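You operate a simulated robot arm through the tools that you are given. There is no shell and no other tool. Be economical: measure what you need, move in short steps, check, and stop when the job is done.

The job below is to be done with a simulated two-armed robot. You get a single attempt, and the scene is never put back.

TASK
Lift the rack out of the tank and move cube four to the black tray.
Fine: the rack goes to the tank end of the table, cube five stays in it; shut the tank lid. Where these are worked on the way, their far stop is far enough and under half their travel is too little: tank lid.

The check looks at the end state, three seconds after you hand in, the way a careful person would. Anything else that was tipped, shoved, dropped, spilled or broken makes it a failure. A push-on lid holds only when it is set on centred and level and pressed home; a screw cap is set on level and turned clockwise until tight.

THE ROBOT
Two 7-joint arms with two-finger parallel grippers on one trunk, on a base that drives. Base frame: it is fixed to the floor where the robot stands at the start and does not move with it; the origin is under the middle of the robot, x ahead of it, y to its left, z up. Readings come in cm, degrees, newtons and seconds.
The left shoulder is at the start at [7, 16.3, 139.5], the right one opposite. With the tool pointing down near the work surface each hand reaches from about 10 to 70 cm from the robot's upright axis, wherever it stands, measured 20 degrees to its own side. Places, roughly: inside of the black tray [50, 110, 80]; tank end of the blue table [50, 60, 80]; tank lid [70, 20, 80]. Payload 3.43 kg a hand.
Tool frame (each hand has its own): the origin (TCP) lies between the finger pads and is the grasp point; the fingertips stand 3.4 cm ahead of it; z points along the fingers, y is the line along which they close. The gripper opens to 12.8 cm. The fingers are 2.4 cm wide and 1.2 cm thick; the gripper's body (4.8 by 13 cm) begins 9.6 cm behind the TCP.
Orientation is that of the tool frame in the base frame, as a unit quaternion [x, y, z, w]. With the fingers straight down and closing along the base's y, the tool's x points along the base's -x, its y along +y and its z along -z.

THE INTERFACE
- The arms move only by the tool arm_command. It takes "left_moves", "right_moves" or both (then of equal length, played together; a hand with none holds still); each is one flat list of numbers, 7 for each row, row after row: the turn, a rotation vector about the tool's x, y, z in units of 8 degrees (1.0 is 8 degrees), then the shift along the tool's x, y, z in units of 30 mm (1.0 is 30 mm), then the closure, from 0 (fully open) to 1 (shut). In form: [wx, wy, wz, x, y, z, hand, wx, wy, wz, x, y, z, hand, ...]. A call has 1 to 12 rows; each row shifts and turns the commanded pose from where the row before left it, along the tool's axes as they then stand. A call with a number of a shift or a turn outside -1 to 1 is refused whole. Rows are played at 5 a second. More than 5 cm and 8.6 degrees between two rows, or a gripper value outside its range, and nothing of the call is played. Where a pose cannot be reached the arm comes as near as it can. A force on the tool above 90 N (or 10 N above the force at the start of the call, whichever is more), or a blocked arm, ends the call early, and 0.2 s more pass. The fingers move at their own pace (about 15.3 cm/s each) and stop on an object; they squeeze with about 40 N. The grip force told is the motor's: it shows also when the fingers shut on nothing. Time passes only in rows, and 0.2 s behind the last, so rows that do not move let the fingers close. The reply holds the time, the measured pose of the TCP, the force on the tool along the base axes, the opening and the grip force, in the units named above and with some noise, with the torque about the TCP (base axes, N m) and any sound that the robot's microphone picked up.
- Cameras (640 x 400 px; columns grow to the right, rows downward): "scene" is now at [11.97, 3.96, 160.73]; the picture's right is [0.49, -0.87, 0.00], its down [-0.63, -0.35, -0.70] and it looks along [0.61, 0.34, -0.72] (base axes); focal length 280 px, centre (320, 200). "left" rides on the left gripper at [7.6, 1.1, -16] in its tool frame; the picture's right is [-0.15, 0.99, 0.00], its down [-0.88, -0.13, -0.46] and it looks along [-0.45, -0.07, 0.89] (tool axes); focal length 234 px, centre (320, 200). "right" rides on the right gripper at [7.6, -1.1, -16] in its tool frame; the picture's right is [0.15, 0.99, 0.00], its down [-0.88, 0.13, -0.46] and it looks along [-0.45, 0.07, 0.89] (tool axes); focal length 234 px, centre (320, 200). There is no depth. A picture from a camera that has moved, and an enlarged one, comes with that camera's place and axes in the base frame and with its lens.
- snapshot(camera): a new picture of that camera. It takes no simulated time.
- raise_lower(by): slides the trunk up (or, below 0, down) by that many cm; the arms and the scene camera ride with it, the base frame stays. It gives what a move gives, with no picture.
- roll_base(legs): drives the robot by 1 to 6 legs, each [ahead, left, turn to the left] in cm, cm and degrees, along the robot's own axes; the way and the turn of a leg run together, so that a leg with both is an arc; at most 150 cm and 180 degrees a leg. The arms and the cameras ride along, it lands a little off, and it stops where it bumps. It gives what a move gives.
- pan_tilt(pan, tilt): turns the head with the scene camera to pan (to the left, within 86 degrees either way) and tilt (down, from -29 to 69), counted from straight ahead of the robot. It gives what a move gives.
- close_up(camera, box): a new picture of the part [left, top, right, bottom] of that camera's present view, enlarged. It takes no simulated time.
- sign_off(): hands the job in; it is judged then, once.

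Go step by step. Nothing tells you exact positions but the pictures and the camera data: compare them with the known pose of the tool, close in by small moves and look again before you grip or let go. The budget is 120 turns and 92 pictures, counting those below and the enlarged ones. Unless the task says otherwise, let go and move clear before handing in, and close with one line.

The tools are called after ">>>" as name(argument=value, ...) on one line, values as JSON. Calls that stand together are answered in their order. arm_command: Moves the arms, as the interface text tells. Its arguments: {"type":"object","properties":{"left_moves":{"type":"array"},"right_moves":{"type":"array"}},"required":[]} The other tools are called the same way: raise_lower (by) slides the trunk up or down; roll_base (legs) drives the base; pan_tilt (pan, tilt) turns the head that bears the scene camera; snapshot (camera) takes a picture; close_up (camera, box) takes an enlarged picture of a part of a camera's view; sign_off () hands the job in.

At the start:

```text
time_s: 0.0
left_position: [43.66, 51.7, 134.24]
left_tcp_rot: [-0.001, 1.0, 0.0, -0.001]
left_wrist_force: [0.0, 0.6, 0.3]
left_torque: [0.0, -0.03, -0.01]
left_grip_width: 12.79
left_finger_force: 0.1
right_position: [43.6, 6.56, 138.04]
right_tcp_rot: [0.0, 1.0, 0.0, 0.0]
right_wrist_force: [-0.2, 0.4, 0.6]
right_torque: [-0.02, 0.01, 0.01]
right_grip_width: 12.8
right_finger_force: 0.2
trunk travel left (down, up): [-87.5, 6.5]
robot x, y, heading: [-0.22, -0.08, -0.0]
head pan, tilt: [29.0, 45.6]
```

scene: 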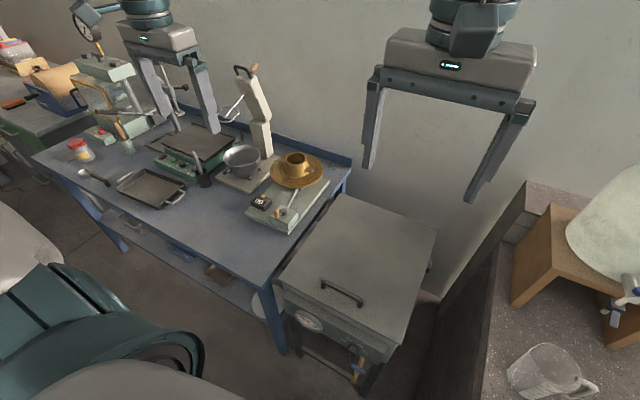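
right: 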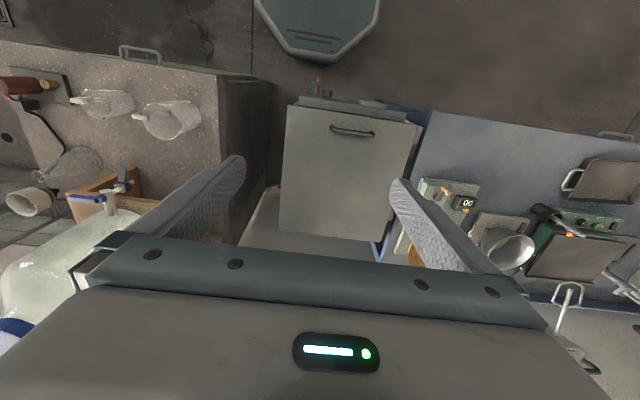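
left: 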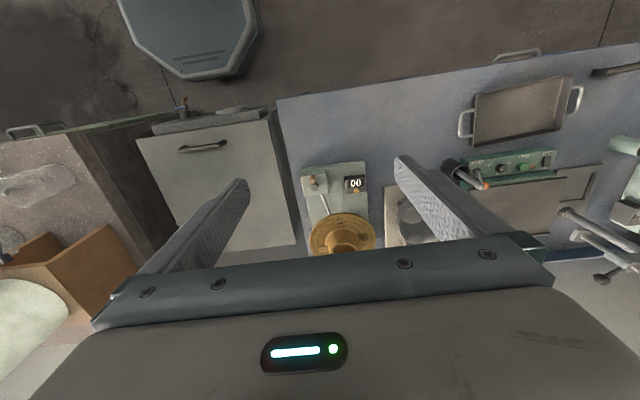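

I see the closed tank right ahead with a handle on the near edge of its lid, and the blue table to its left with the black tray farther along. I'll look at the lid and table in detail first.

>>> close_up(camera="scene", box=[240, 180, 460, 390])

>>> close_up(camera="scene", box=[30, 60, 350, 260])

```text
1.90 times, centred on (350, 285) of scene
camera zoom: at [11.97, 3.96, 160.73], right [0.49, -0.87, 0.0], down [-0.63, -0.35, -0.7], along [0.61, 0.34, -0.72], focal length 533 px, centre (263, 38)
```

zoom: 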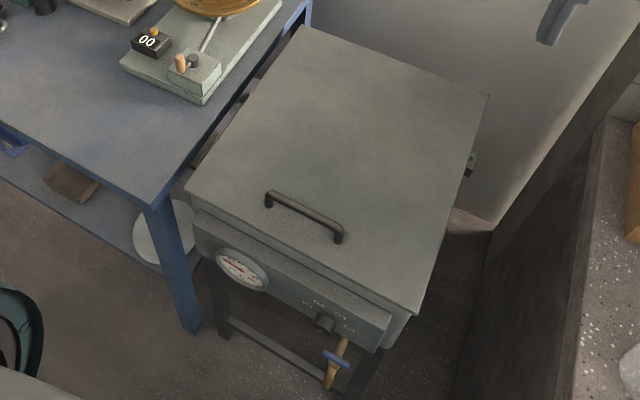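

```text
2.00 times, centred on (190, 160) of scene
camera zoom: at [11.97, 3.96, 160.73], right [0.49, -0.87, 0.0], down [-0.63, -0.35, -0.7], along [0.61, 0.34, -0.72], focal length 559 px, centre (580, 280)
```

zoom: 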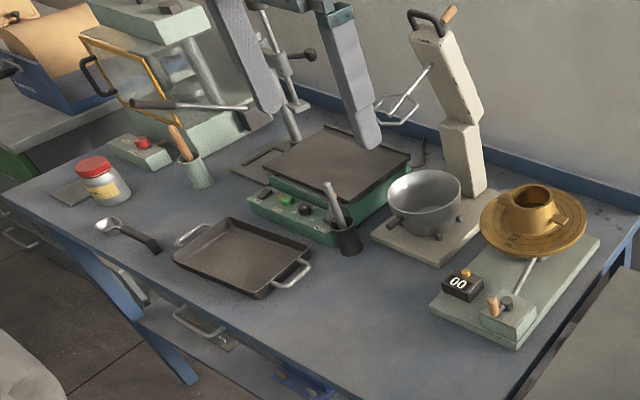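

I place the lid at about x 43–86, y -3–36, with the handle bar along y near [47, 16.5, 84] and the hinge at the back. I'll look downward to see how much room the base has before driving closer.

>>> pan_tilt(pan=20, tilt=69)

>>> snapshot(camera="scene")

```text
time_s: 0.9
left_position: [43.66, 51.75, 134.3]
left_tcp_rot: [0.0, 1.0, 0.0, 0.0]
left_wrist_force: [-0.1, -0.1, 0.4]
left_torque: [0.05, 0.0, 0.04]
left_grip_width: 12.79
left_finger_force: 0.1
right_position: [43.68, 6.45, 138.07]
right_tcp_rot: [0.0, 1.0, 0.0, 0.001]
right_wrist_force: [-1.2, -0.5, -0.5]
right_torque: [0.0, 0.01, 0.02]
right_grip_width: 12.79
right_finger_force: 0.1
trunk travel left (down, up): [-87.5, 6.5]
robot x, y, heading: [-0.05, 0.15, 0.1]
head pan, tilt: [20.0, 68.8]
```

```text
86 pictures are left
camera scene: at [10.16, 1.96, 157.94], right [0.34, -0.94, 0.0], down [-0.88, -0.32, -0.36], along [0.34, 0.12, -0.93], focal length 280 px, centre (320, 200)
```

scene: 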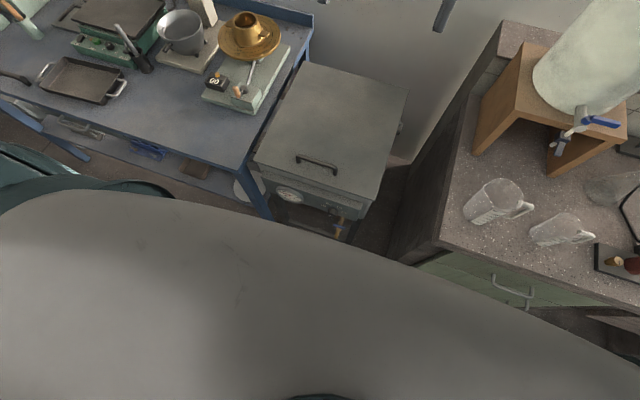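

The base front is around x 28, with the table and tank fronts near x 39–40, so a small forward move is possible. I'll drive 5 cm ahead and 22 cm left to bring the tank in front of the right hand.

>>> roll_base(legs=[[0, 22, 0], [5, 0, 0]])

>>> pan_tilt(pan=0, tilt=50)

>>> snapshot(camera="scene")

>>> snapshot(camera="right")

```text
time_s: 3.1
left_position: [47.7, 73.71, 134.7]
left_tcp_rot: [-0.001, 1.0, 0.002, 0.006]
left_wrist_force: [-0.3, -0.2, 0.9]
left_torque: [0.01, -0.11, 0.03]
left_grip_width: 12.8
left_finger_force: 0.0
right_position: [47.55, 28.45, 138.4]
right_tcp_rot: [0.001, 1.0, 0.001, 0.005]
right_wrist_force: [0.3, -0.2, 0.3]
right_torque: [0.02, -0.12, 0.02]
right_grip_width: 12.79
right_finger_force: 0.1
trunk travel left (down, up): [-87.5, 6.5]
robot x, y, heading: [4.94, 22.53, -0.0]
head pan, tilt: [20.0, 68.8]
```

```text
time_s: 3.9
left_position: [48.9, 73.93, 134.23]
left_tcp_rot: [0.0, 1.0, 0.0, -0.001]
left_wrist_force: [-1.2, -0.1, 0.0]
left_torque: [-0.01, 0.03, -0.01]
left_grip_width: 12.81
left_finger_force: 0.1
right_position: [48.83, 28.77, 138.11]
right_tcp_rot: [0.0, 1.0, -0.001, 0.0]
right_wrist_force: [0.2, -0.2, -0.4]
right_torque: [0.04, 0.03, -0.02]
right_grip_width: 12.78
right_finger_force: 0.0
trunk travel left (down, up): [-87.5, 6.5]
robot x, y, heading: [5.09, 21.97, -0.0]
head pan, tilt: [0.0, 50.0]
```

```text
85 pictures are left
camera scene: at [17.81, 22.25, 160.1], right [0.0, -1.0, 0.0], down [-0.77, 0.0, -0.64], along [0.64, 0.0, -0.77], focal length 280 px, centre (320, 200)
```

scene: 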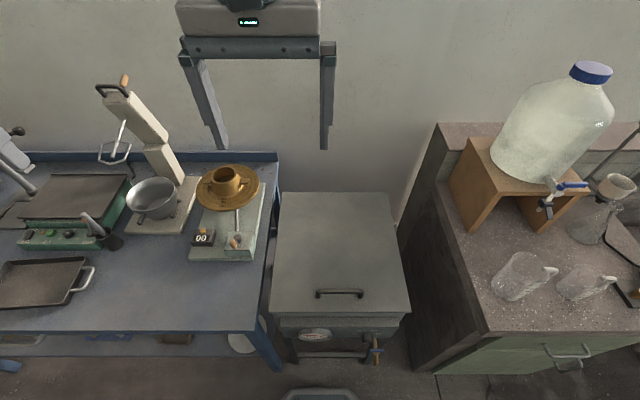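

```text
84 pictures are left
camera right: at [41.18, 27.47, 153.96], right [-0.15, 0.99, 0.0], down [0.88, 0.13, 0.46], along [0.45, 0.07, -0.89], focal length 234 px, centre (320, 200)
```

right: 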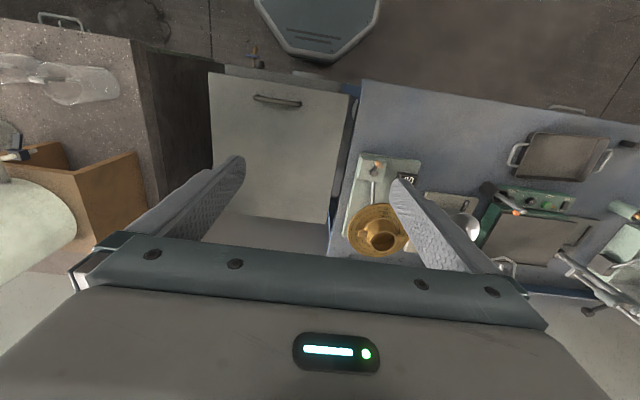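

The view is clear: the handle bar is at about [47, 16.8, 86]. I'll turn the right hand by 90° so that it closes along x, and lower it while it is still clear of everything.

>>> arm_command(right_moves=[0, 0, -0.94, 0, 0, 0.8, 0.6, 0, 0, -0.94, 0, 0, 0.8, 0.6, 0, 0, -0.94, 0, 0, 0.8, 0.6, 0, 0, -0.94, 0, 0, 0.8, 0.6, 0, 0, -0.94, 0, 0, 0.8, 0.6, 0, 0, -0.94, 0, 0, 0.8, 0.6, 0, 0, -0.94, 0, 0, 0.8, 0.6, 0, 0, -0.94, 0, 0, 0.8, 0.6, 0, 0, -0.94, 0, 0, 0.8, 0.6, 0, 0, -0.94, 0, 0, 0.8, 0.6, 0, 0, -0.94, 0, 0, 0.8, 0.6, 0, 0, -0.93, 0, 0, 0.8, 0.6])

>>> snapshot(camera="right")

```text
time_s: 6.5
left_position: [48.65, 73.96, 134.24]
left_tcp_rot: [-0.001, 1.0, 0.0, 0.001]
left_wrist_force: [-0.8, -0.1, -0.2]
left_torque: [0.01, 0.01, 0.0]
left_grip_width: 12.79
left_finger_force: 0.1
right_position: [48.77, 28.57, 109.18]
right_tcp_rot: [0.709, -0.705, 0.0, 0.0]
right_wrist_force: [0.4, 0.1, 0.8]
right_torque: [0.03, 0.02, 0.02]
right_grip_width: 5.09
right_finger_force: 0.0
trunk travel left (down, up): [-87.5, 6.5]
robot x, y, heading: [5.12, 22.29, 0.2]
head pan, tilt: [0.0, 50.0]
```

```text
83 pictures are left
camera right: at [49.83, 20.84, 125.09], right [-0.99, -0.15, 0.0], down [-0.13, 0.88, 0.46], along [-0.07, 0.45, -0.89], focal length 234 px, centre (320, 200)
```

right: 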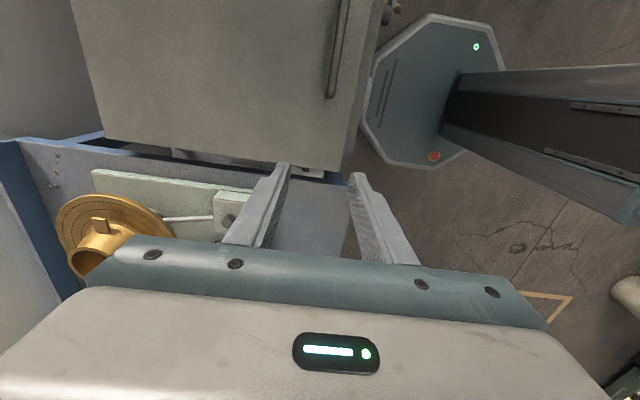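

The hand is turned properly and the handle's near end reads about [48, 23, 85]. I'll move over the handle and stop some 10 cm above it.

>>> arm_command(right_moves=[0, 0, 0, 0.98, 0.1, 0, 0.6, 0, 0, 0, 0.98, 0.1, 0, 0.6, 0, 0, 0, 0.98, 0.1, 0, 0.6, 0, 0, 0, 0.98, 0.1, 0, 0.6, 0, 0, 0, 0, 0, 1, 0.6, 0, 0, 0, 0, 0, 1, 0.6, 0, 0, 0, 0, 0, 1, 0.6, 0, 0, 0, 0, 0, 1, 0.6])

>>> close_up(camera="scene", box=[260, 180, 420, 320])

>>> snapshot(camera="right")

```text
time_s: 8.3
left_position: [48.78, 73.96, 134.24]
left_tcp_rot: [-0.001, 1.0, 0.0, 0.001]
left_wrist_force: [0.5, -0.6, -0.4]
left_torque: [0.0, 0.0, -0.02]
left_grip_width: 12.78
left_finger_force: 0.2
right_position: [47.69, 17.03, 97.17]
right_tcp_rot: [0.708, -0.707, 0.0, 0.001]
right_wrist_force: [0.2, 0.2, -1.0]
right_torque: [-0.01, -0.01, -0.01]
right_grip_width: 5.13
right_finger_force: 0.0
trunk travel left (down, up): [-87.5, 6.5]
robot x, y, heading: [4.94, 22.64, 0.0]
head pan, tilt: [0.0, 50.0]
```

```text
2.86 times, centred on (340, 250) of scene
camera zoom: at [17.72, 22.28, 160.13], right [0.0, -1.0, 0.0], down [-0.77, 0.0, -0.64], along [0.64, 0.0, -0.77], focal length 799 px, centre (263, 57)
```

zoom: 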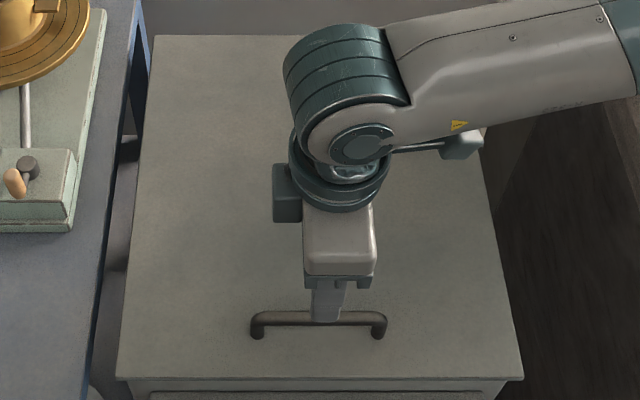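

```text
81 pictures are left
camera right: at [48.83, 9.39, 113.11], right [-0.99, -0.15, 0.0], down [-0.13, 0.88, 0.46], along [-0.07, 0.45, -0.89], focal length 234 px, centre (320, 200)
```

right: 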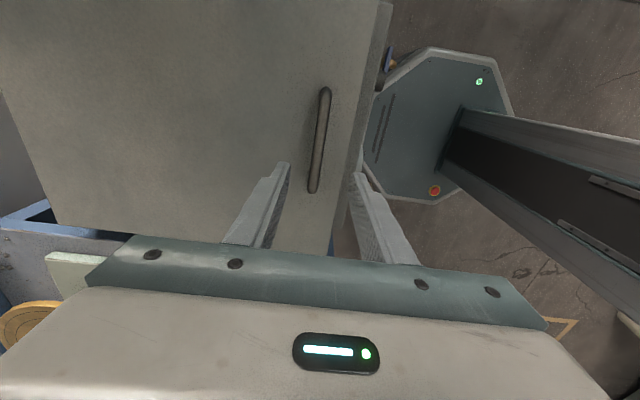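

The handle is between the finger lines at x ≈ 48, bar height ≈ 84. I'll descend to z ≈ 85.3 and close on the bar.

>>> arm_command(right_moves=[0, 0, 0, 0, -0.1, 1, 0.6, 0, 0, 0, 0, 0, 1, 0.6, 0, 0, 0, 0, 0, 1, 0.6, 0, 0, 0, 0, 0, 0.5, 0.6, 0, 0, 0, 0, 0, 0.45, 0.6, 0, 0, 0, 0, 0, 0, 1, 0, 0, 0, 0, 0, 0, 1, 0, 0, 0, 0, 0, 0, 1])

>>> close_up(camera="scene", box=[260, 180, 420, 320])

```text
time_s: 10.1
left_position: [48.91, 73.92, 134.3]
left_tcp_rot: [-0.001, 1.0, 0.001, 0.001]
left_wrist_force: [0.2, 0.6, 0.2]
left_torque: [0.0, -0.01, -0.04]
left_grip_width: 12.81
left_finger_force: 0.1
right_position: [48.13, 17.04, 85.24]
right_tcp_rot: [0.708, -0.706, 0.001, -0.001]
right_wrist_force: [10.5, 1.0, -1.1]
right_torque: [0.18, -0.1, -0.19]
right_grip_width: 1.37
right_finger_force: 44.9
trunk travel left (down, up): [-87.5, 6.5]
robot x, y, heading: [4.9, 22.17, 0.2]
head pan, tilt: [0.0, 50.0]
```

```text
2.86 times, centred on (340, 250) of scene
camera zoom: at [17.85, 22.28, 160.11], right [0.0, -1.0, 0.0], down [-0.77, 0.0, -0.64], along [0.64, 0.0, -0.77], focal length 799 px, centre (263, 57)
```

zoom: 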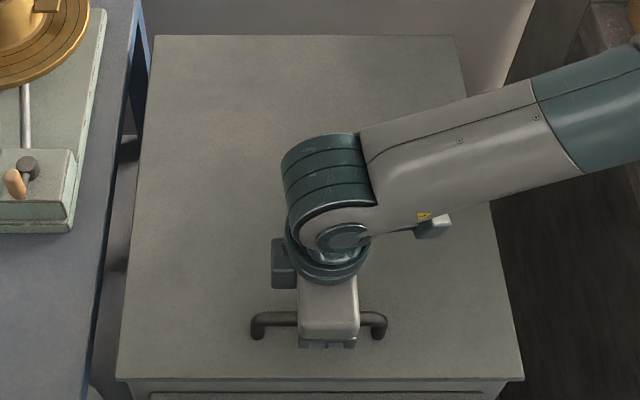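

The bar is held at [48.2, 17, 84]. I'll now lift it along an arc about a hinge estimated near x 88, z 79, 20° to start, and check the forces.

>>> arm_command(right_moves=[0, 0, 0, 0, -0.147, -0.923, 1, 0, 0, 0, 0, -0.21, -0.91, 1, 0, 0, 0, 0, -0.273, -0.897, 1, 0, 0, 0, 0, -0.337, -0.873, 1, 0, 0, 0, 0, -0.393, -0.847, 1])

>>> snapshot(camera="scene")

```text
time_s: 11.3
left_position: [48.93, 74.17, 134.18]
left_tcp_rot: [-0.001, 1.0, 0.0, 0.0]
left_wrist_force: [-0.8, -0.3, -0.1]
left_torque: [0.01, -0.01, 0.0]
left_grip_width: 12.8
left_finger_force: 0.1
right_position: [52.08, 17.04, 99.15]
right_tcp_rot: [0.708, -0.706, 0.0, -0.001]
right_wrist_force: [9.8, 8.4, -5.6]
right_torque: [-0.54, -0.19, -0.19]
right_grip_width: 1.34
right_finger_force: 44.6
trunk travel left (down, up): [-87.5, 6.5]
robot x, y, heading: [4.82, 22.35, 0.1]
head pan, tilt: [0.0, 50.0]
```

```text
79 pictures are left
camera scene: at [17.84, 22.44, 160.11], right [0.0, -1.0, 0.0], down [-0.77, 0.0, -0.64], along [0.64, 0.0, -0.77], focal length 280 px, centre (320, 200)
```

scene: 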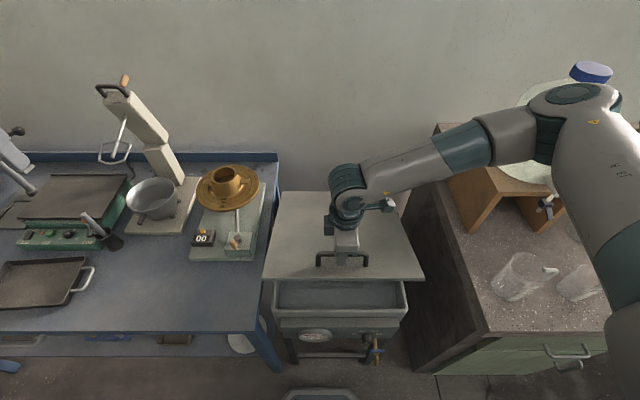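

The lid is swinging open with low forces. I'll continue along the arc.

>>> arm_command(right_moves=[0, 0, 0, 0, -0.453, -0.817, 1, 0, 0, 0, 0, -0.51, -0.787, 1, 0, 0, 0, 0, -0.563, -0.747, 1, 0, 0, 0, 0, -0.613, -0.707, 1, 0, 0, 0, 0, -0.66, -0.66, 1, 0, 0, 0, 0, -0.707, -0.613, 1, 0, 0, 0, 0, -0.747, -0.563, 1])

>>> snapshot(camera="scene")

```text
time_s: 12.9
left_position: [48.75, 74.15, 134.16]
left_tcp_rot: [-0.001, 1.0, 0.001, 0.0]
left_wrist_force: [0.3, 0.2, 0.2]
left_torque: [0.0, 0.01, 0.04]
left_grip_width: 12.79
left_finger_force: 0.0
right_position: [53.73, 16.95, 102.28]
right_tcp_rot: [0.708, -0.706, 0.0, -0.001]
right_wrist_force: [4.0, 6.5, -2.2]
right_torque: [1.25, -0.02, -0.15]
right_grip_width: 1.36
right_finger_force: 45.2
right hand out of reach, approached as far as the arm can: row 2, 3, 4, 5, 6, 7
trunk travel left (down, up): [-87.5, 6.5]
robot x, y, heading: [5.29, 21.74, -0.2]
head pan, tilt: [0.0, 50.0]
```

```text
78 pictures are left
camera scene: at [17.75, 22.43, 160.12], right [0.0, -1.0, 0.0], down [-0.77, 0.0, -0.64], along [0.64, 0.0, -0.77], focal length 280 px, centre (320, 200)
```

scene: 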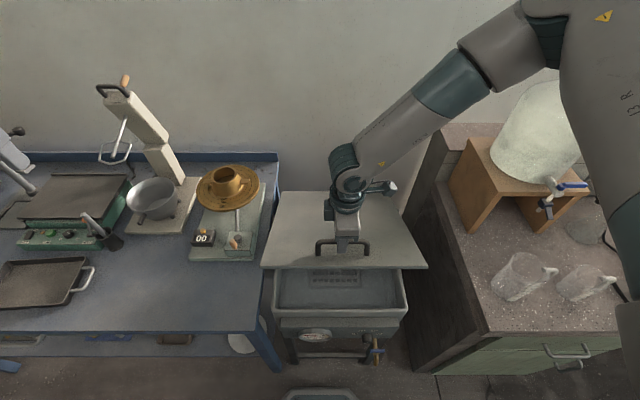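

The arm stopped at the edge of its reach at about 25° of lid opening, probably a joint limit. I'll tilt the hand forward slightly to see whether that frees it.

>>> arm_command(right_moves=[0.7, 0, 0, 0, 0, 0, 1, 0.7, 0, 0, 0, 0, 0, 1, 0.7, 0, 0, 0, 0, 0, 1])

```text
time_s: 13.7
left_position: [48.62, 74.18, 134.29]
left_tcp_rot: [-0.001, 1.0, -0.001, 0.001]
left_wrist_force: [0.3, 0.1, 0.5]
left_torque: [0.01, -0.03, 0.01]
left_grip_width: 12.81
left_finger_force: 0.0
right_position: [53.52, 16.99, 102.26]
right_tcp_rot: [0.701, -0.698, 0.105, -0.104]
right_wrist_force: [-8.0, 11.8, 2.0]
right_torque: [-0.43, 0.26, -0.42]
right_grip_width: 1.37
right_finger_force: 45.0
trunk travel left (down, up): [-87.5, 6.5]
robot x, y, heading: [4.93, 22.03, -0.1]
head pan, tilt: [0.0, 50.0]
```

Tilting freed it. I'll continue the arc with the hand tilted 17°.

>>> arm_command(right_moves=[0, 0, 0, 0, -0.74, -0.578, 1, 0, 0, 0, 0, -0.777, -0.526, 1, 0, 0, 0, 0, -0.813, -0.47, 1])

```text
time_s: 14.5
left_position: [48.45, 74.03, 134.27]
left_tcp_rot: [-0.001, 1.0, -0.001, 0.002]
left_wrist_force: [1.1, -0.4, -0.1]
left_torque: [0.03, 0.01, 0.0]
left_grip_width: 12.81
left_finger_force: 0.0
right_position: [58.67, 17.02, 108.78]
right_tcp_rot: [0.7, -0.698, 0.104, -0.105]
right_wrist_force: [-16.5, 10.4, 15.9]
right_torque: [0.25, -0.02, -0.31]
right_grip_width: 1.39
right_finger_force: 44.9
trunk travel left (down, up): [-87.5, 6.5]
robot x, y, heading: [5.15, 22.53, 0.0]
head pan, tilt: [0.0, 50.0]
```

It moves again; the lid is now at about 38°. I'll continue with a small outward correction.

>>> arm_command(right_moves=[0, 0, 0, 0, -0.8, -0.495, 1, 0, 0, 0, 0, -0.829, -0.433, 1, 0, 0, 0, 0, -0.894, -0.291, 1])

>>> snapshot(camera="scene")

```text
time_s: 15.3
left_position: [48.8, 74.1, 134.05]
left_tcp_rot: [0.0, 1.0, 0.0, 0.001]
left_wrist_force: [-0.7, 1.2, 0.4]
left_torque: [0.0, 0.0, -0.01]
left_grip_width: 12.82
left_finger_force: 0.0
right_position: [63.72, 17.03, 113.21]
right_tcp_rot: [0.7, -0.699, 0.106, -0.103]
right_wrist_force: [0.7, 8.8, -0.4]
right_torque: [-1.22, 0.0, -0.53]
right_grip_width: 1.39
right_finger_force: 45.6
right hand out of reach, approached as far as the arm can: row 3
trunk travel left (down, up): [-87.5, 6.5]
robot x, y, heading: [5.29, 22.4, -0.3]
head pan, tilt: [0.0, 50.0]
```

```text
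77 pictures are left
camera scene: at [17.64, 22.58, 160.11], right [0.0, -1.0, 0.0], down [-0.77, 0.0, -0.64], along [0.64, 0.0, -0.77], focal length 280 px, centre (320, 200)
```

scene: 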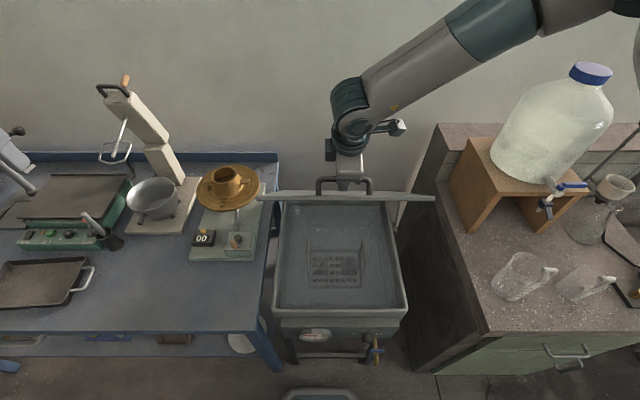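

The rack is visible under the liquid, and the lid is at about 48°. I'll tilt further to get the lid past about 60°.

>>> arm_command(right_moves=[0.8, 0, 0, 0, 0, 0, 1, 0.8, 0, 0, 0, 0, 0, 1, 0, 0, 0, 0, -0.937, -0.083, 1, 0, 0, 0, 0, -0.94, -0.015, 1, 0, 0, 0, 0, -0.938, 0.05, 1])

>>> snapshot(camera="scene")

```text
time_s: 16.5
left_position: [48.64, 73.86, 134.22]
left_tcp_rot: [0.0, 1.0, 0.0, 0.001]
left_wrist_force: [0.2, 0.9, 0.0]
left_torque: [-0.01, 0.0, 0.0]
left_grip_width: 12.81
left_finger_force: 0.3
right_position: [70.94, 16.77, 117.65]
right_tcp_rot: [0.684, -0.683, 0.182, -0.181]
right_wrist_force: [-0.5, -0.7, 0.5]
right_torque: [-0.03, 0.09, -0.05]
right_grip_width: 1.37
right_finger_force: 45.6
trunk travel left (down, up): [-87.5, 6.5]
robot x, y, heading: [5.35, 22.46, -0.1]
head pan, tilt: [0.0, 50.0]
```

```text
76 pictures are left
camera scene: at [17.69, 22.24, 160.13], right [0.0, -1.0, 0.0], down [-0.77, 0.0, -0.64], along [0.64, 0.0, -0.77], focal length 280 px, centre (320, 200)
```

scene: 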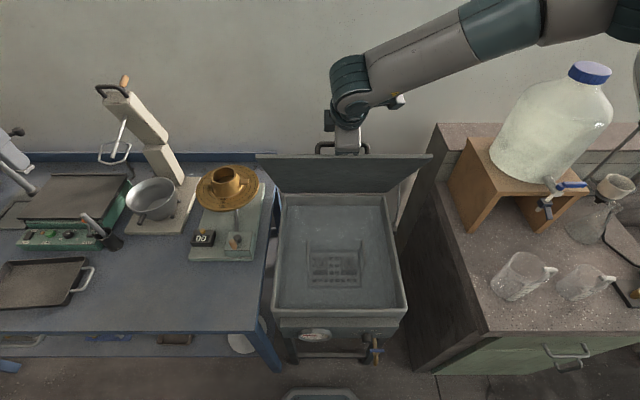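

No load on the hand, so the lid seems to be balanced or held by friction at about 59°. I'll go on three more rows.

>>> arm_command(right_moves=[0, 0, 0, 0, -0.93, 0.148, 1, 0, 0, 0, 0, -0.92, 0.212, 1, 0, 0, 0, 0, -0.9, 0.273, 1])

>>> snapshot(camera="scene")

```text
time_s: 17.3
left_position: [48.78, 73.77, 134.31]
left_tcp_rot: [-0.001, 1.0, 0.001, 0.001]
left_wrist_force: [0.0, 0.4, 0.2]
left_torque: [0.02, 0.03, 0.04]
left_grip_width: 12.84
left_finger_force: 0.0
right_position: [74.21, 16.8, 119.0]
right_tcp_rot: [0.685, -0.682, 0.18, -0.183]
right_wrist_force: [0.2, -5.1, 0.8]
right_torque: [1.24, -0.03, 0.67]
right_grip_width: 1.38
right_finger_force: 45.1
right hand out of reach, approached as far as the arm can: row 2, 3
trunk travel left (down, up): [-87.5, 6.5]
robot x, y, heading: [5.44, 22.38, 0.2]
head pan, tilt: [0.0, 50.0]
```

```text
75 pictures are left
camera scene: at [17.69, 22.11, 160.13], right [0.0, -1.0, 0.0], down [-0.77, 0.0, -0.64], along [0.64, 0.0, -0.77], focal length 280 px, centre (320, 200)
```

scene: 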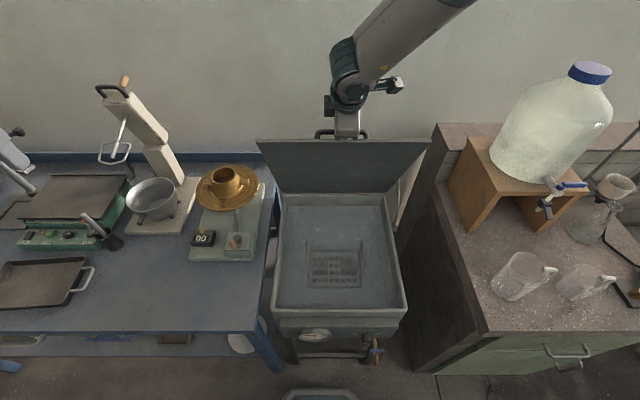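

The lid stands at about 63°. I'll bring the left hand, closed and pointing forward, in front of the lid's underside to push it the rest of the way.

>>> arm_command(left_moves=[0, -0.66, 0, 0, -1, 0, 1, 0, -0.66, 0, 0, -1, 0, 1, 0, -0.66, 0, 0, -1, 0, 1, 0, -0.66, 0, 0, -1, 0, 1, 0, -0.66, 0, 0, -1, 0, 1, 0, -0.66, 0, 0, -1, 0, 1, 0, -0.66, 0, 0, -1, 0, 1, 0, -0.66, 0, 0, -1, 0, 1, 0, -0.66, 0, 0, -1, 0, 1, 0, -0.66, 0, 0, -1, 0, 1, 0, -0.66, 0, 0, -1, 0, 1, 0, -0.66, 0, 0, -1, 0, 1])

>>> snapshot(camera="scene")

```text
time_s: 19.9
left_position: [61.23, 38.96, 140.93]
left_tcp_rot: [-0.002, 0.851, 0.002, 0.526]
left_wrist_force: [0.4, -0.1, -0.4]
left_torque: [-0.01, 0.01, 0.0]
left_grip_width: 0.0
left_finger_force: 32.7
left hand out of reach, approached as far as the arm can: row 6, 7, 8, 9, 10, 11, 12
right_position: [74.14, 16.96, 119.07]
right_tcp_rot: [0.684, -0.683, 0.181, -0.183]
right_wrist_force: [0.0, -3.5, 3.5]
right_torque: [0.23, -0.22, 0.01]
right_grip_width: 1.39
right_finger_force: 45.2
trunk travel left (down, up): [-87.5, 6.5]
robot x, y, heading: [5.02, 22.15, -0.2]
head pan, tilt: [0.0, 50.0]
```

```text
74 pictures are left
camera scene: at [17.78, 22.17, 160.14], right [0.0, -1.0, 0.0], down [-0.77, 0.0, -0.64], along [0.64, 0.0, -0.77], focal length 280 px, centre (320, 200)
```

scene: 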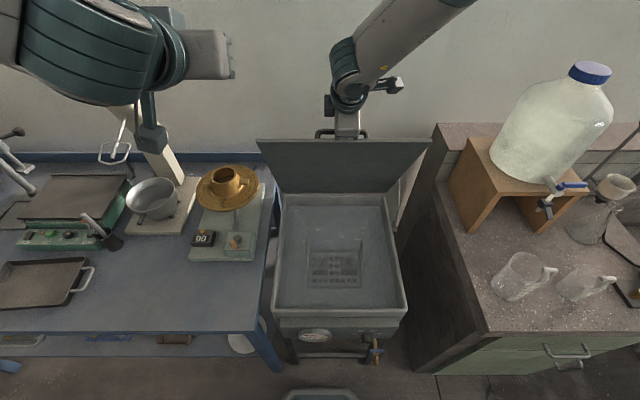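

The left hand is at [61, 39, 141], pointing forward and 27° down. I'll lower it in front of the lid's underside.

>>> arm_command(left_moves=[0, 0, 0, 0.909, -0.333, 0.42, 1, 0, 0, 0, 0.909, -0.333, 0.42, 1, 0, 0, 0, 0.909, -0.333, 0.42, 1, 0, 0, 0, 0.909, -0.333, 0.42, 1, 0, 0, 0, 0.909, -0.333, 0.42, 1, 0, 0, 0, 0.909, -0.333, 0.42, 1, 0, 0, 0, 0.909, -0.333, 0.42, 1, 0, 0, 0, 0.909, -0.333, 0.42, 1, 0, 0, 0, 0.909, -0.333, 0.42, 1, 0, 0, 0, 0.909, -0.333, 0.42, 1])

>>> snapshot(camera="scene")

```text
time_s: 22.1
left_position: [63.9, 42.23, 119.77]
left_tcp_rot: [0.001, 0.851, -0.001, 0.525]
left_wrist_force: [0.3, -0.2, 0.6]
left_torque: [-0.02, -0.01, -0.01]
left_grip_width: 0.0
left_finger_force: 32.4
left hand out of reach, approached as far as the arm can: row 1, 2, 4, 5, 6, 7, 8, 9, 10
right_position: [74.01, 16.91, 119.02]
right_tcp_rot: [0.684, -0.683, 0.181, -0.181]
right_wrist_force: [-1.2, -3.7, 2.2]
right_torque: [0.01, -0.02, -0.12]
right_grip_width: 1.38
right_finger_force: 44.6
trunk travel left (down, up): [-87.5, 6.5]
robot x, y, heading: [5.2, 22.38, 0.1]
head pan, tilt: [0.0, 50.0]
```

```text
73 pictures are left
camera scene: at [17.62, 22.2, 160.13], right [0.0, -1.0, 0.0], down [-0.77, 0.0, -0.64], along [0.64, 0.0, -0.77], focal length 280 px, centre (320, 200)
```

scene: 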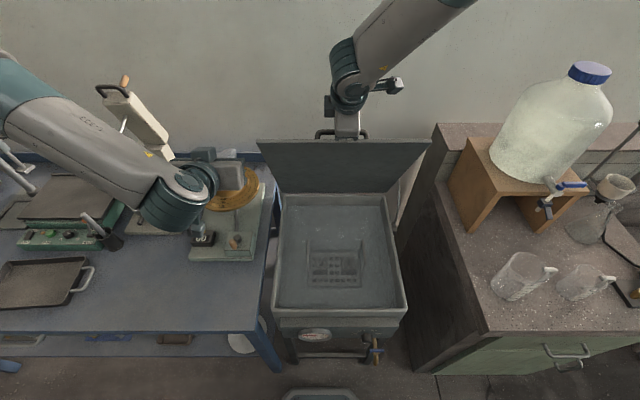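

The left hand cannot easily get across, so first a cheap test: I'll loosen the right grip to about 2.3 cm so that the bar stays caged, and see whether the lid holds by itself.

>>> arm_command(right_moves=[0, 0, 0, 0, 0, 0, 0.8, 0, 0, 0, 0, 0, 0, 0.8, 0, 0, 0, 0, 0, 0, 0.8])

>>> close_up(camera="scene", box=[240, 80, 440, 210])

>>> snapshot(camera="right")

```text
time_s: 22.9
left_position: [63.91, 42.3, 119.85]
left_tcp_rot: [0.0, 0.851, -0.001, 0.526]
left_wrist_force: [0.8, -0.1, -0.5]
left_torque: [0.02, -0.01, 0.05]
left_grip_width: 0.03
left_finger_force: 33.1
right_position: [74.0, 17.09, 118.89]
right_tcp_rot: [0.684, -0.683, 0.182, -0.182]
right_wrist_force: [-0.3, -0.7, 0.9]
right_torque: [0.01, 0.0, 0.01]
right_grip_width: 2.56
right_finger_force: 0.2
trunk travel left (down, up): [-87.5, 6.5]
robot x, y, heading: [4.95, 22.31, 0.1]
head pan, tilt: [0.0, 50.0]
```

```text
3.08 times, centred on (340, 145) of scene
camera zoom: at [17.67, 22.28, 160.12], right [0.0, -1.0, 0.0], down [-0.77, 0.0, -0.64], along [0.64, 0.0, -0.77], focal length 861 px, centre (258, 369)
```

zoom: 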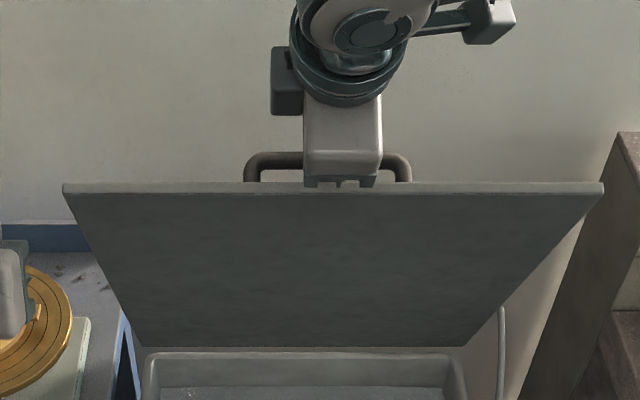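

```text
71 pictures are left
camera right: at [67.06, 9.28, 133.28], right [-0.86, -0.15, -0.49], down [-0.34, 0.88, 0.33], along [0.38, 0.45, -0.81], focal length 234 px, centre (320, 200)
```

right: 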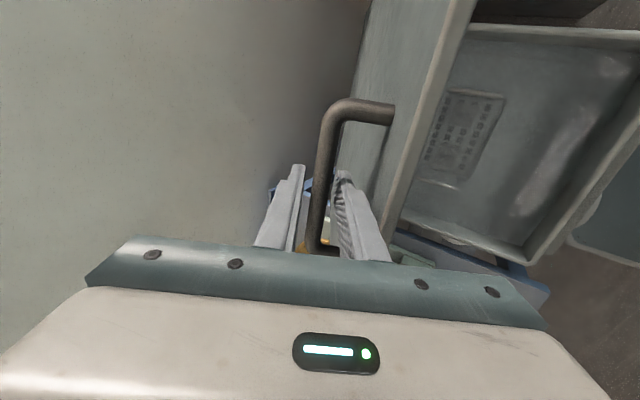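

The lid holds by itself: the bar hangs free between the fingers and there is no force. I'll pull the right hand back along its axis.

>>> arm_command(right_moves=[0, 0, 0, 0, 0, -0.7, 0.7, 0, 0, 0, 0, 0, -0.7, 0.7])

```text
time_s: 23.5
left_position: [63.86, 42.28, 119.82]
left_tcp_rot: [0.0, 0.851, 0.0, 0.525]
left_wrist_force: [0.0, 0.3, 1.1]
left_torque: [0.02, 0.01, 0.02]
left_grip_width: 0.02
left_finger_force: 32.9
right_position: [71.29, 16.54, 122.25]
right_tcp_rot: [0.684, -0.683, 0.181, -0.182]
right_wrist_force: [0.0, 0.2, 0.5]
right_torque: [0.0, 0.0, -0.01]
right_grip_width: 3.82
right_finger_force: 0.0
right hand out of reach, approached as far as the arm can: row 1
trunk travel left (down, up): [-87.5, 6.5]
robot x, y, heading: [4.95, 22.44, -0.1]
head pan, tilt: [0.0, 50.0]
```

>>> arm_command(right_moves=[0, 0, 0, 0, 0, -0.7, 0.7, 0, 0, 0, 0, 0.2, -0.7, 0.7, 0, 0, 0, 0, 0.3, -0.7, 0.7])

>>> close_up(camera="scene", box=[240, 80, 440, 210])

```text
time_s: 24.3
left_position: [63.88, 42.06, 119.67]
left_tcp_rot: [0.001, 0.851, 0.0, 0.525]
left_wrist_force: [0.6, 0.0, -0.5]
left_torque: [0.01, -0.03, 0.06]
left_grip_width: 0.0
left_finger_force: 32.4
right_position: [67.39, 16.16, 126.93]
right_tcp_rot: [-0.683, 0.683, -0.182, 0.183]
right_wrist_force: [-0.6, -0.1, -0.5]
right_torque: [0.03, 0.0, -0.02]
right_grip_width: 3.83
right_finger_force: 0.0
trunk travel left (down, up): [-87.5, 6.5]
robot x, y, heading: [4.99, 21.7, 0.2]
head pan, tilt: [0.0, 50.0]
```

```text
3.08 times, centred on (340, 145) of scene
camera zoom: at [17.68, 22.08, 160.12], right [0.0, -1.0, 0.0], down [-0.77, 0.0, -0.64], along [0.64, 0.0, -0.77], focal length 861 px, centre (258, 369)
```

zoom: 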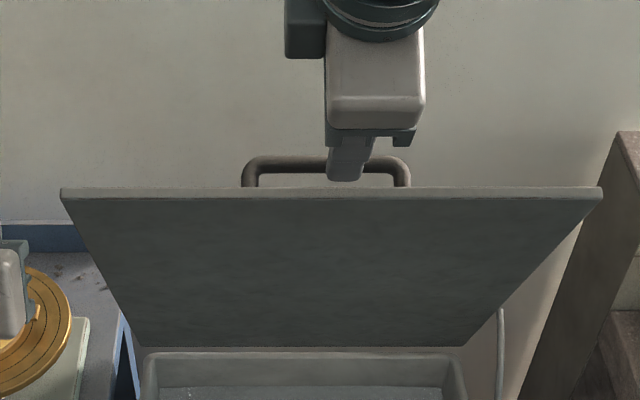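

The hand is clear and the lid holds at about 63°. I'll bring the closed right hand in front of the underside, tilt it more forward, and push the lid further.

>>> arm_command(right_moves=[0, 0, 0, 0, 0.867, -0.5, 0.7, 0, 0, 0, 0, 0.867, -0.5, 1, 0, 0, 0, 0, 0.867, -0.5, 1, 0, 0, 0, 0, 0.867, -0.5, 1, 0, 0, 0, 0, 0.556, 0.963, 1, 0, 0, 0, 0, 0.556, 0.963, 1, 0, 0, 0, 0, 0.556, 0.963, 1, 0.9, 0, 0, 0, 0, 0, 1, 0.9, 0, 0, 0, 0, 0, 1, 0.9, 0, 0, 0, 0, 0, 1])

>>> snapshot(camera="scene")

```text
time_s: 26.5
left_position: [63.9, 42.37, 119.59]
left_tcp_rot: [-0.001, 0.851, 0.0, 0.525]
left_wrist_force: [-0.8, 1.3, 0.3]
left_torque: [0.01, -0.02, -0.01]
left_grip_width: 0.02
left_finger_force: 32.5
right_position: [55.07, 16.32, 117.01]
right_tcp_rot: [0.638, -0.636, 0.305, -0.308]
right_wrist_force: [-0.6, -0.3, -0.1]
right_torque: [0.02, -0.01, 0.01]
right_grip_width: 0.02
right_finger_force: 32.8
trunk travel left (down, up): [-87.5, 6.5]
robot x, y, heading: [5.08, 22.15, -0.1]
head pan, tilt: [0.0, 50.0]
```

```text
69 pictures are left
camera scene: at [17.68, 22.35, 160.13], right [0.0, -1.0, 0.0], down [-0.77, 0.0, -0.64], along [0.64, 0.0, -0.77], focal length 280 px, centre (320, 200)
```

scene: 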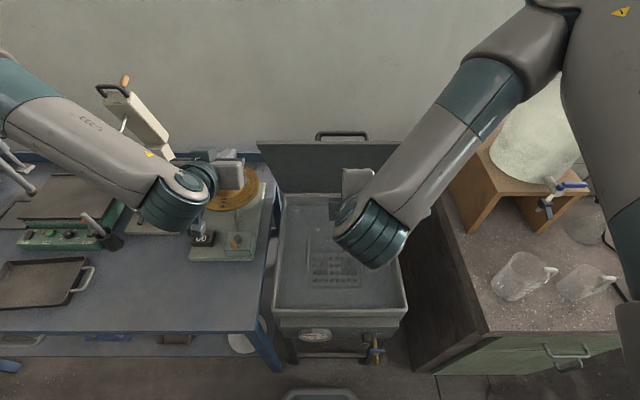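

The right hand is in front of the underside. I'll push forward in +x.

>>> arm_command(right_moves=[0, 0, 0, 0, -0.52, 0.65, 1, 0, 0, 0, 0, -0.52, 0.65, 1, 0, 0, 0, 0, -0.52, 0.65, 1, 0, 0, 0, 0, -0.52, 0.65, 1, 0, 0, 0, 0, -0.58, 0.59, 1, 0, 0, 0, 0, -0.58, 0.59, 1, 0, 0, 0, 0, -0.58, 0.59, 1, 0, 0, 0, 0, -0.58, 0.59, 1, 0, 0, 0, 0, -0.58, 0.59, 1, 0, 0, 0, 0, -0.58, 0.59, 1])

>>> snapshot(camera="scene")

```text
time_s: 28.7
left_position: [63.92, 42.27, 119.64]
left_tcp_rot: [0.001, 0.851, -0.001, 0.525]
left_wrist_force: [0.4, 0.6, -0.5]
left_torque: [0.03, 0.02, 0.02]
left_grip_width: 0.03
left_finger_force: 33.6
right_position: [80.2, 16.26, 118.61]
right_tcp_rot: [0.639, -0.637, 0.306, -0.306]
right_wrist_force: [0.3, -0.5, 0.2]
right_torque: [0.0, 0.01, 0.02]
right_grip_width: 0.0
right_finger_force: 33.3
trunk travel left (down, up): [-87.5, 6.5]
robot x, y, heading: [5.11, 22.07, 0.1]
head pan, tilt: [0.0, 50.0]
```

```text
68 pictures are left
camera scene: at [17.75, 22.28, 160.12], right [0.0, -1.0, 0.0], down [-0.77, 0.0, -0.64], along [0.64, 0.0, -0.77], focal length 280 px, centre (320, 200)
```

scene: 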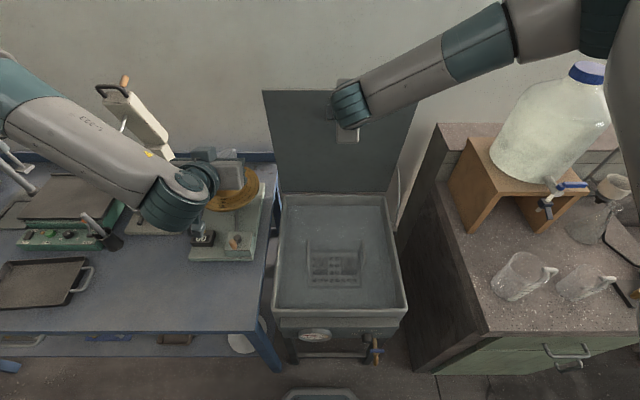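

The lid now stands at about 83° and stays there. I'll withdraw the right hand and look at the rack.

>>> arm_command(right_moves=[0, 0, 0, 0, 0.52, -0.65, 1, 0, 0, 0, 0, 0.52, -0.65, 1, 0, 0, 0, 0, 0.52, -0.65, 1, 0, 0, 0, 0, 0.52, -0.65, 1, 0, 0, 0, 0, 0.6, -0.7, 1, 0, 0, 0, 0, 0.6, -0.7, 1, 0, 0, 0, 0, 0.5, -0.9, 1])

>>> close_up(camera="scene", box=[265, 180, 415, 320])

>>> snapshot(camera="right")

```text
time_s: 30.3
left_position: [63.87, 42.23, 119.71]
left_tcp_rot: [0.0, 0.851, -0.001, 0.525]
left_wrist_force: [-0.3, 1.0, 0.1]
left_torque: [0.0, -0.03, 0.01]
left_grip_width: 0.01
left_finger_force: 33.1
right_position: [61.14, 16.49, 118.92]
right_tcp_rot: [0.638, -0.637, 0.306, -0.306]
right_wrist_force: [0.0, 0.8, -0.2]
right_torque: [0.0, 0.0, 0.04]
right_grip_width: 0.03
right_finger_force: 32.8
trunk travel left (down, up): [-87.5, 6.5]
robot x, y, heading: [5.07, 22.09, -0.0]
head pan, tilt: [0.0, 50.0]
```

```text
2.86 times, centred on (340, 250) of scene
camera zoom: at [17.56, 22.33, 160.14], right [0.0, -1.0, 0.0], down [-0.77, 0.0, -0.64], along [0.64, 0.0, -0.77], focal length 799 px, centre (263, 57)
```

zoom: 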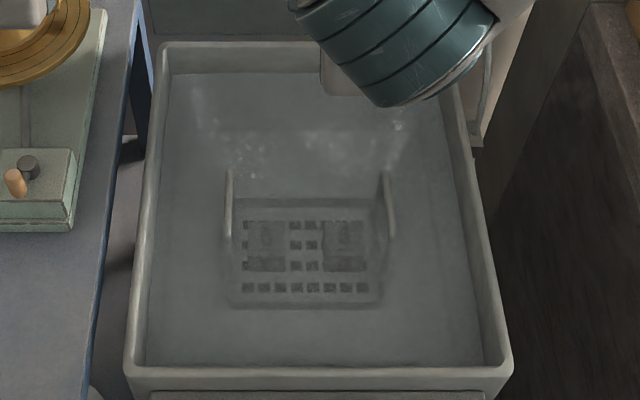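

```text
66 pictures are left
camera right: at [49.3, 8.69, 129.74], right [-0.62, -0.15, -0.77], down [-0.44, 0.88, 0.18], along [0.65, 0.45, -0.61], focal length 234 px, centre (320, 200)
```

right: 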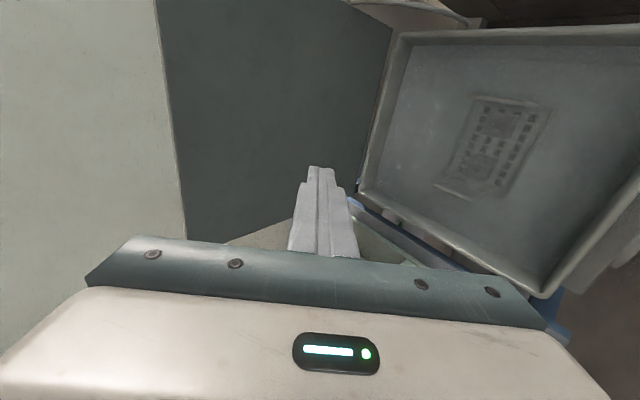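

The rack lies submerged, with two cubes in it and what look like upright side handles. I'll straighten the right hand and shift it right so its camera looks down at the rack.

>>> arm_command(right_moves=[-0.915, 0, 0, 0.6, 0, 0, 1, -0.915, 0, 0, 0.6, 0, 0, 1, -0.915, 0, 0, 0.6, 0, 0, 1, -0.915, 0, 0, 0.6, 0, 0, 1, -0.915, 0, 0, 0.6, 0, 0, 1, -0.915, 0, 0, 0.6, 0, 0, 1, -0.915, 0, 0, 0.6, 0, 0, 1])

>>> snapshot(camera="right")

>>> snapshot(camera="scene")

```text
time_s: 31.9
left_position: [63.93, 42.24, 119.73]
left_tcp_rot: [0.0, 0.851, 0.0, 0.526]
left_wrist_force: [0.7, -0.3, 0.4]
left_torque: [0.01, 0.0, 0.0]
left_grip_width: 0.0
left_finger_force: 32.9
right_position: [61.13, 9.25, 118.94]
right_tcp_rot: [0.695, -0.693, 0.135, -0.136]
right_wrist_force: [0.7, 0.3, -0.1]
right_torque: [0.02, 0.03, -0.01]
right_grip_width: 0.0
right_finger_force: 33.1
right hand out of reach, approached as far as the arm can: row 5, 6, 7
trunk travel left (down, up): [-87.5, 6.5]
robot x, y, heading: [4.95, 22.3, -0.2]
head pan, tilt: [0.0, 50.0]
```

```text
65 pictures are left
camera right: at [56.23, 1.54, 134.08], right [-0.92, -0.15, -0.37], down [-0.29, 0.88, 0.37], along [0.27, 0.45, -0.85], focal length 234 px, centre (320, 200)
```

right: 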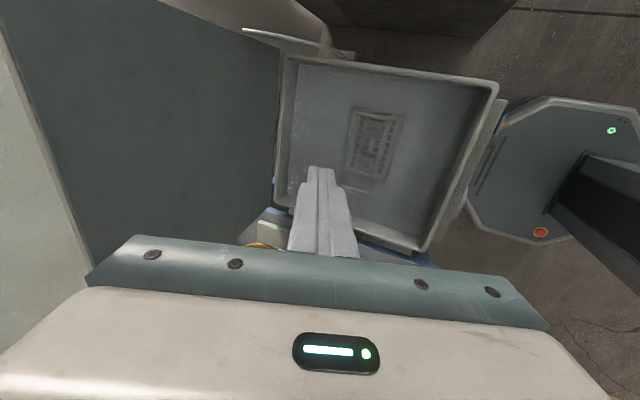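

```text
64 pictures are left
camera scene: at [17.66, 22.21, 160.13], right [0.0, -1.0, 0.0], down [-0.77, 0.0, -0.64], along [0.64, 0.0, -0.77], focal length 280 px, centre (320, 200)
```

scene: 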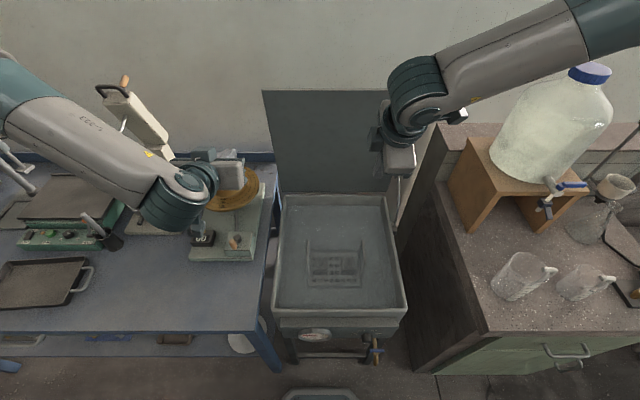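

>>> close_up(camera="right", box=[320, 90, 430, 200])

>>> close_up(camera="scene", box=[295, 225, 385, 300])

```text
3.64 times, centred on (375, 145) of right
camera zoom: at [56.23, 1.54, 134.08], right [-0.92, -0.15, -0.37], down [-0.29, 0.88, 0.37], along [0.27, 0.45, -0.85], focal length 852 px, centre (120, 400)
```

zoom: 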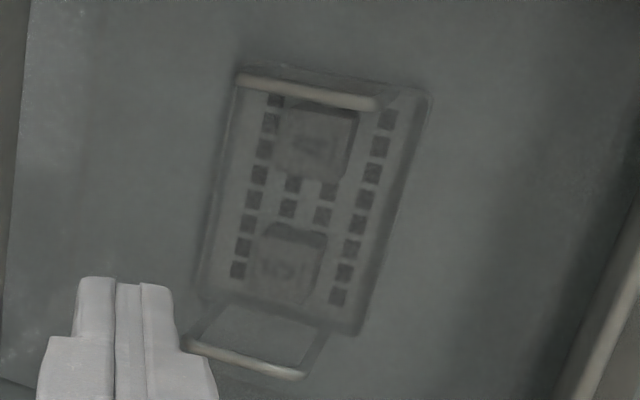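

```text
5.33 times, centred on (340, 262) of scene
camera zoom: at [17.66, 22.21, 160.13], right [0.0, -1.0, 0.0], down [-0.77, 0.0, -0.64], along [0.64, 0.0, -0.77], focal length 1492 px, centre (213, -133)
```

zoom: 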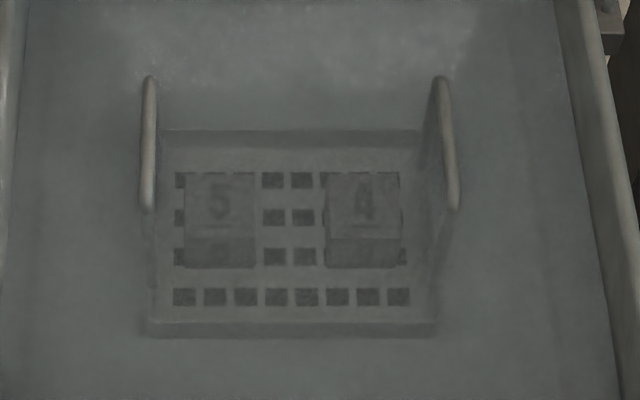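

Cube five is on the left, cube four on the right. The rack has a bar along x at each end: left bar ≈ [66, 26.4, 74], right bar ≈ [66, 7, 74]. I'll lift it level with both hands, so I'm turning both hands to point down and close along y.

>>> arm_command(right_moves=[0, 0, 0.94, 0, 0, 0, 0.7, 0, 0, 0.94, 0, 0, 0, 0.7, 0, 0, 0.94, 0, 0, 0, 0.7, 0, 0, 0.94, 0, 0, 0, 0.7, 0, 0, 0.94, 0, 0, 0, 0.7, 0, 0, 0.94, 0, 0, 0, 0.7, 0, 0, 0.94, 0, 0, 0, 0.7, 0, 0, 0.94, 0, 0, 0, 0.7, 0, 0, 0.94, 0, 0, 0, 0.7, 0, 0, 0.94, 0, 0, 0, 0.7, 0, 0, 0.94, 0, 0, 0, 0.7, 0, 0, 0.93, 0, 0, 0, 0.7], left_moves=[0, 0.66, 0, 0, -0.1, 0, 1, 0, 0.66, 0, 0, -0.1, 0, 1, 0, 0.66, 0, 0, -0.1, 0, 1, 0, 0.66, 0, 0, -0.2, 0, 1, 0, 0.66, 0, 0, -0.3, 0, 1, 0, 0.66, 0, 0, -0.4, 0, 1, 0, 0.66, 0, 0, -0.5, 0, 1, 0, 0.66, 0, 0, -0.6, 0, 1, 0, 0.66, 0, 0, -0.6, 0, 1, 0, 0.66, 0, 0, -0.6, 0, 1, 0, 0.66, 0, 0, -0.6, 0, 1, 0, 0.66, 0, 0, -0.6, 0, 1])

>>> snapshot(camera="scene")

```text
time_s: 34.5
left_position: [60.87, 37.17, 122.44]
left_tcp_rot: [0.0, 1.0, -0.001, 0.0]
left_wrist_force: [0.4, -0.5, 0.6]
left_torque: [-0.02, 0.01, 0.01]
left_grip_width: 0.0
left_finger_force: 33.1
left hand out of reach, approached as far as the arm can: row 8, 9, 10, 11, 12
right_position: [61.37, 9.21, 118.76]
right_tcp_rot: [0.002, 0.982, 0.0, 0.191]
right_wrist_force: [-0.7, 0.1, 0.2]
right_torque: [0.01, -0.04, -0.03]
right_grip_width: 3.83
right_finger_force: 0.0
trunk travel left (down, up): [-87.5, 6.5]
robot x, y, heading: [5.23, 22.38, -0.1]
head pan, tilt: [0.0, 50.0]
```

```text
61 pictures are left
camera scene: at [17.66, 22.29, 160.13], right [0.0, -1.0, 0.0], down [-0.77, 0.0, -0.64], along [0.64, 0.0, -0.77], focal length 280 px, centre (320, 200)
```

scene: 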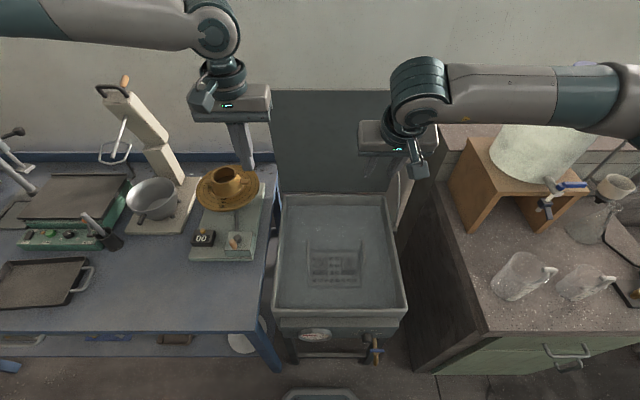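

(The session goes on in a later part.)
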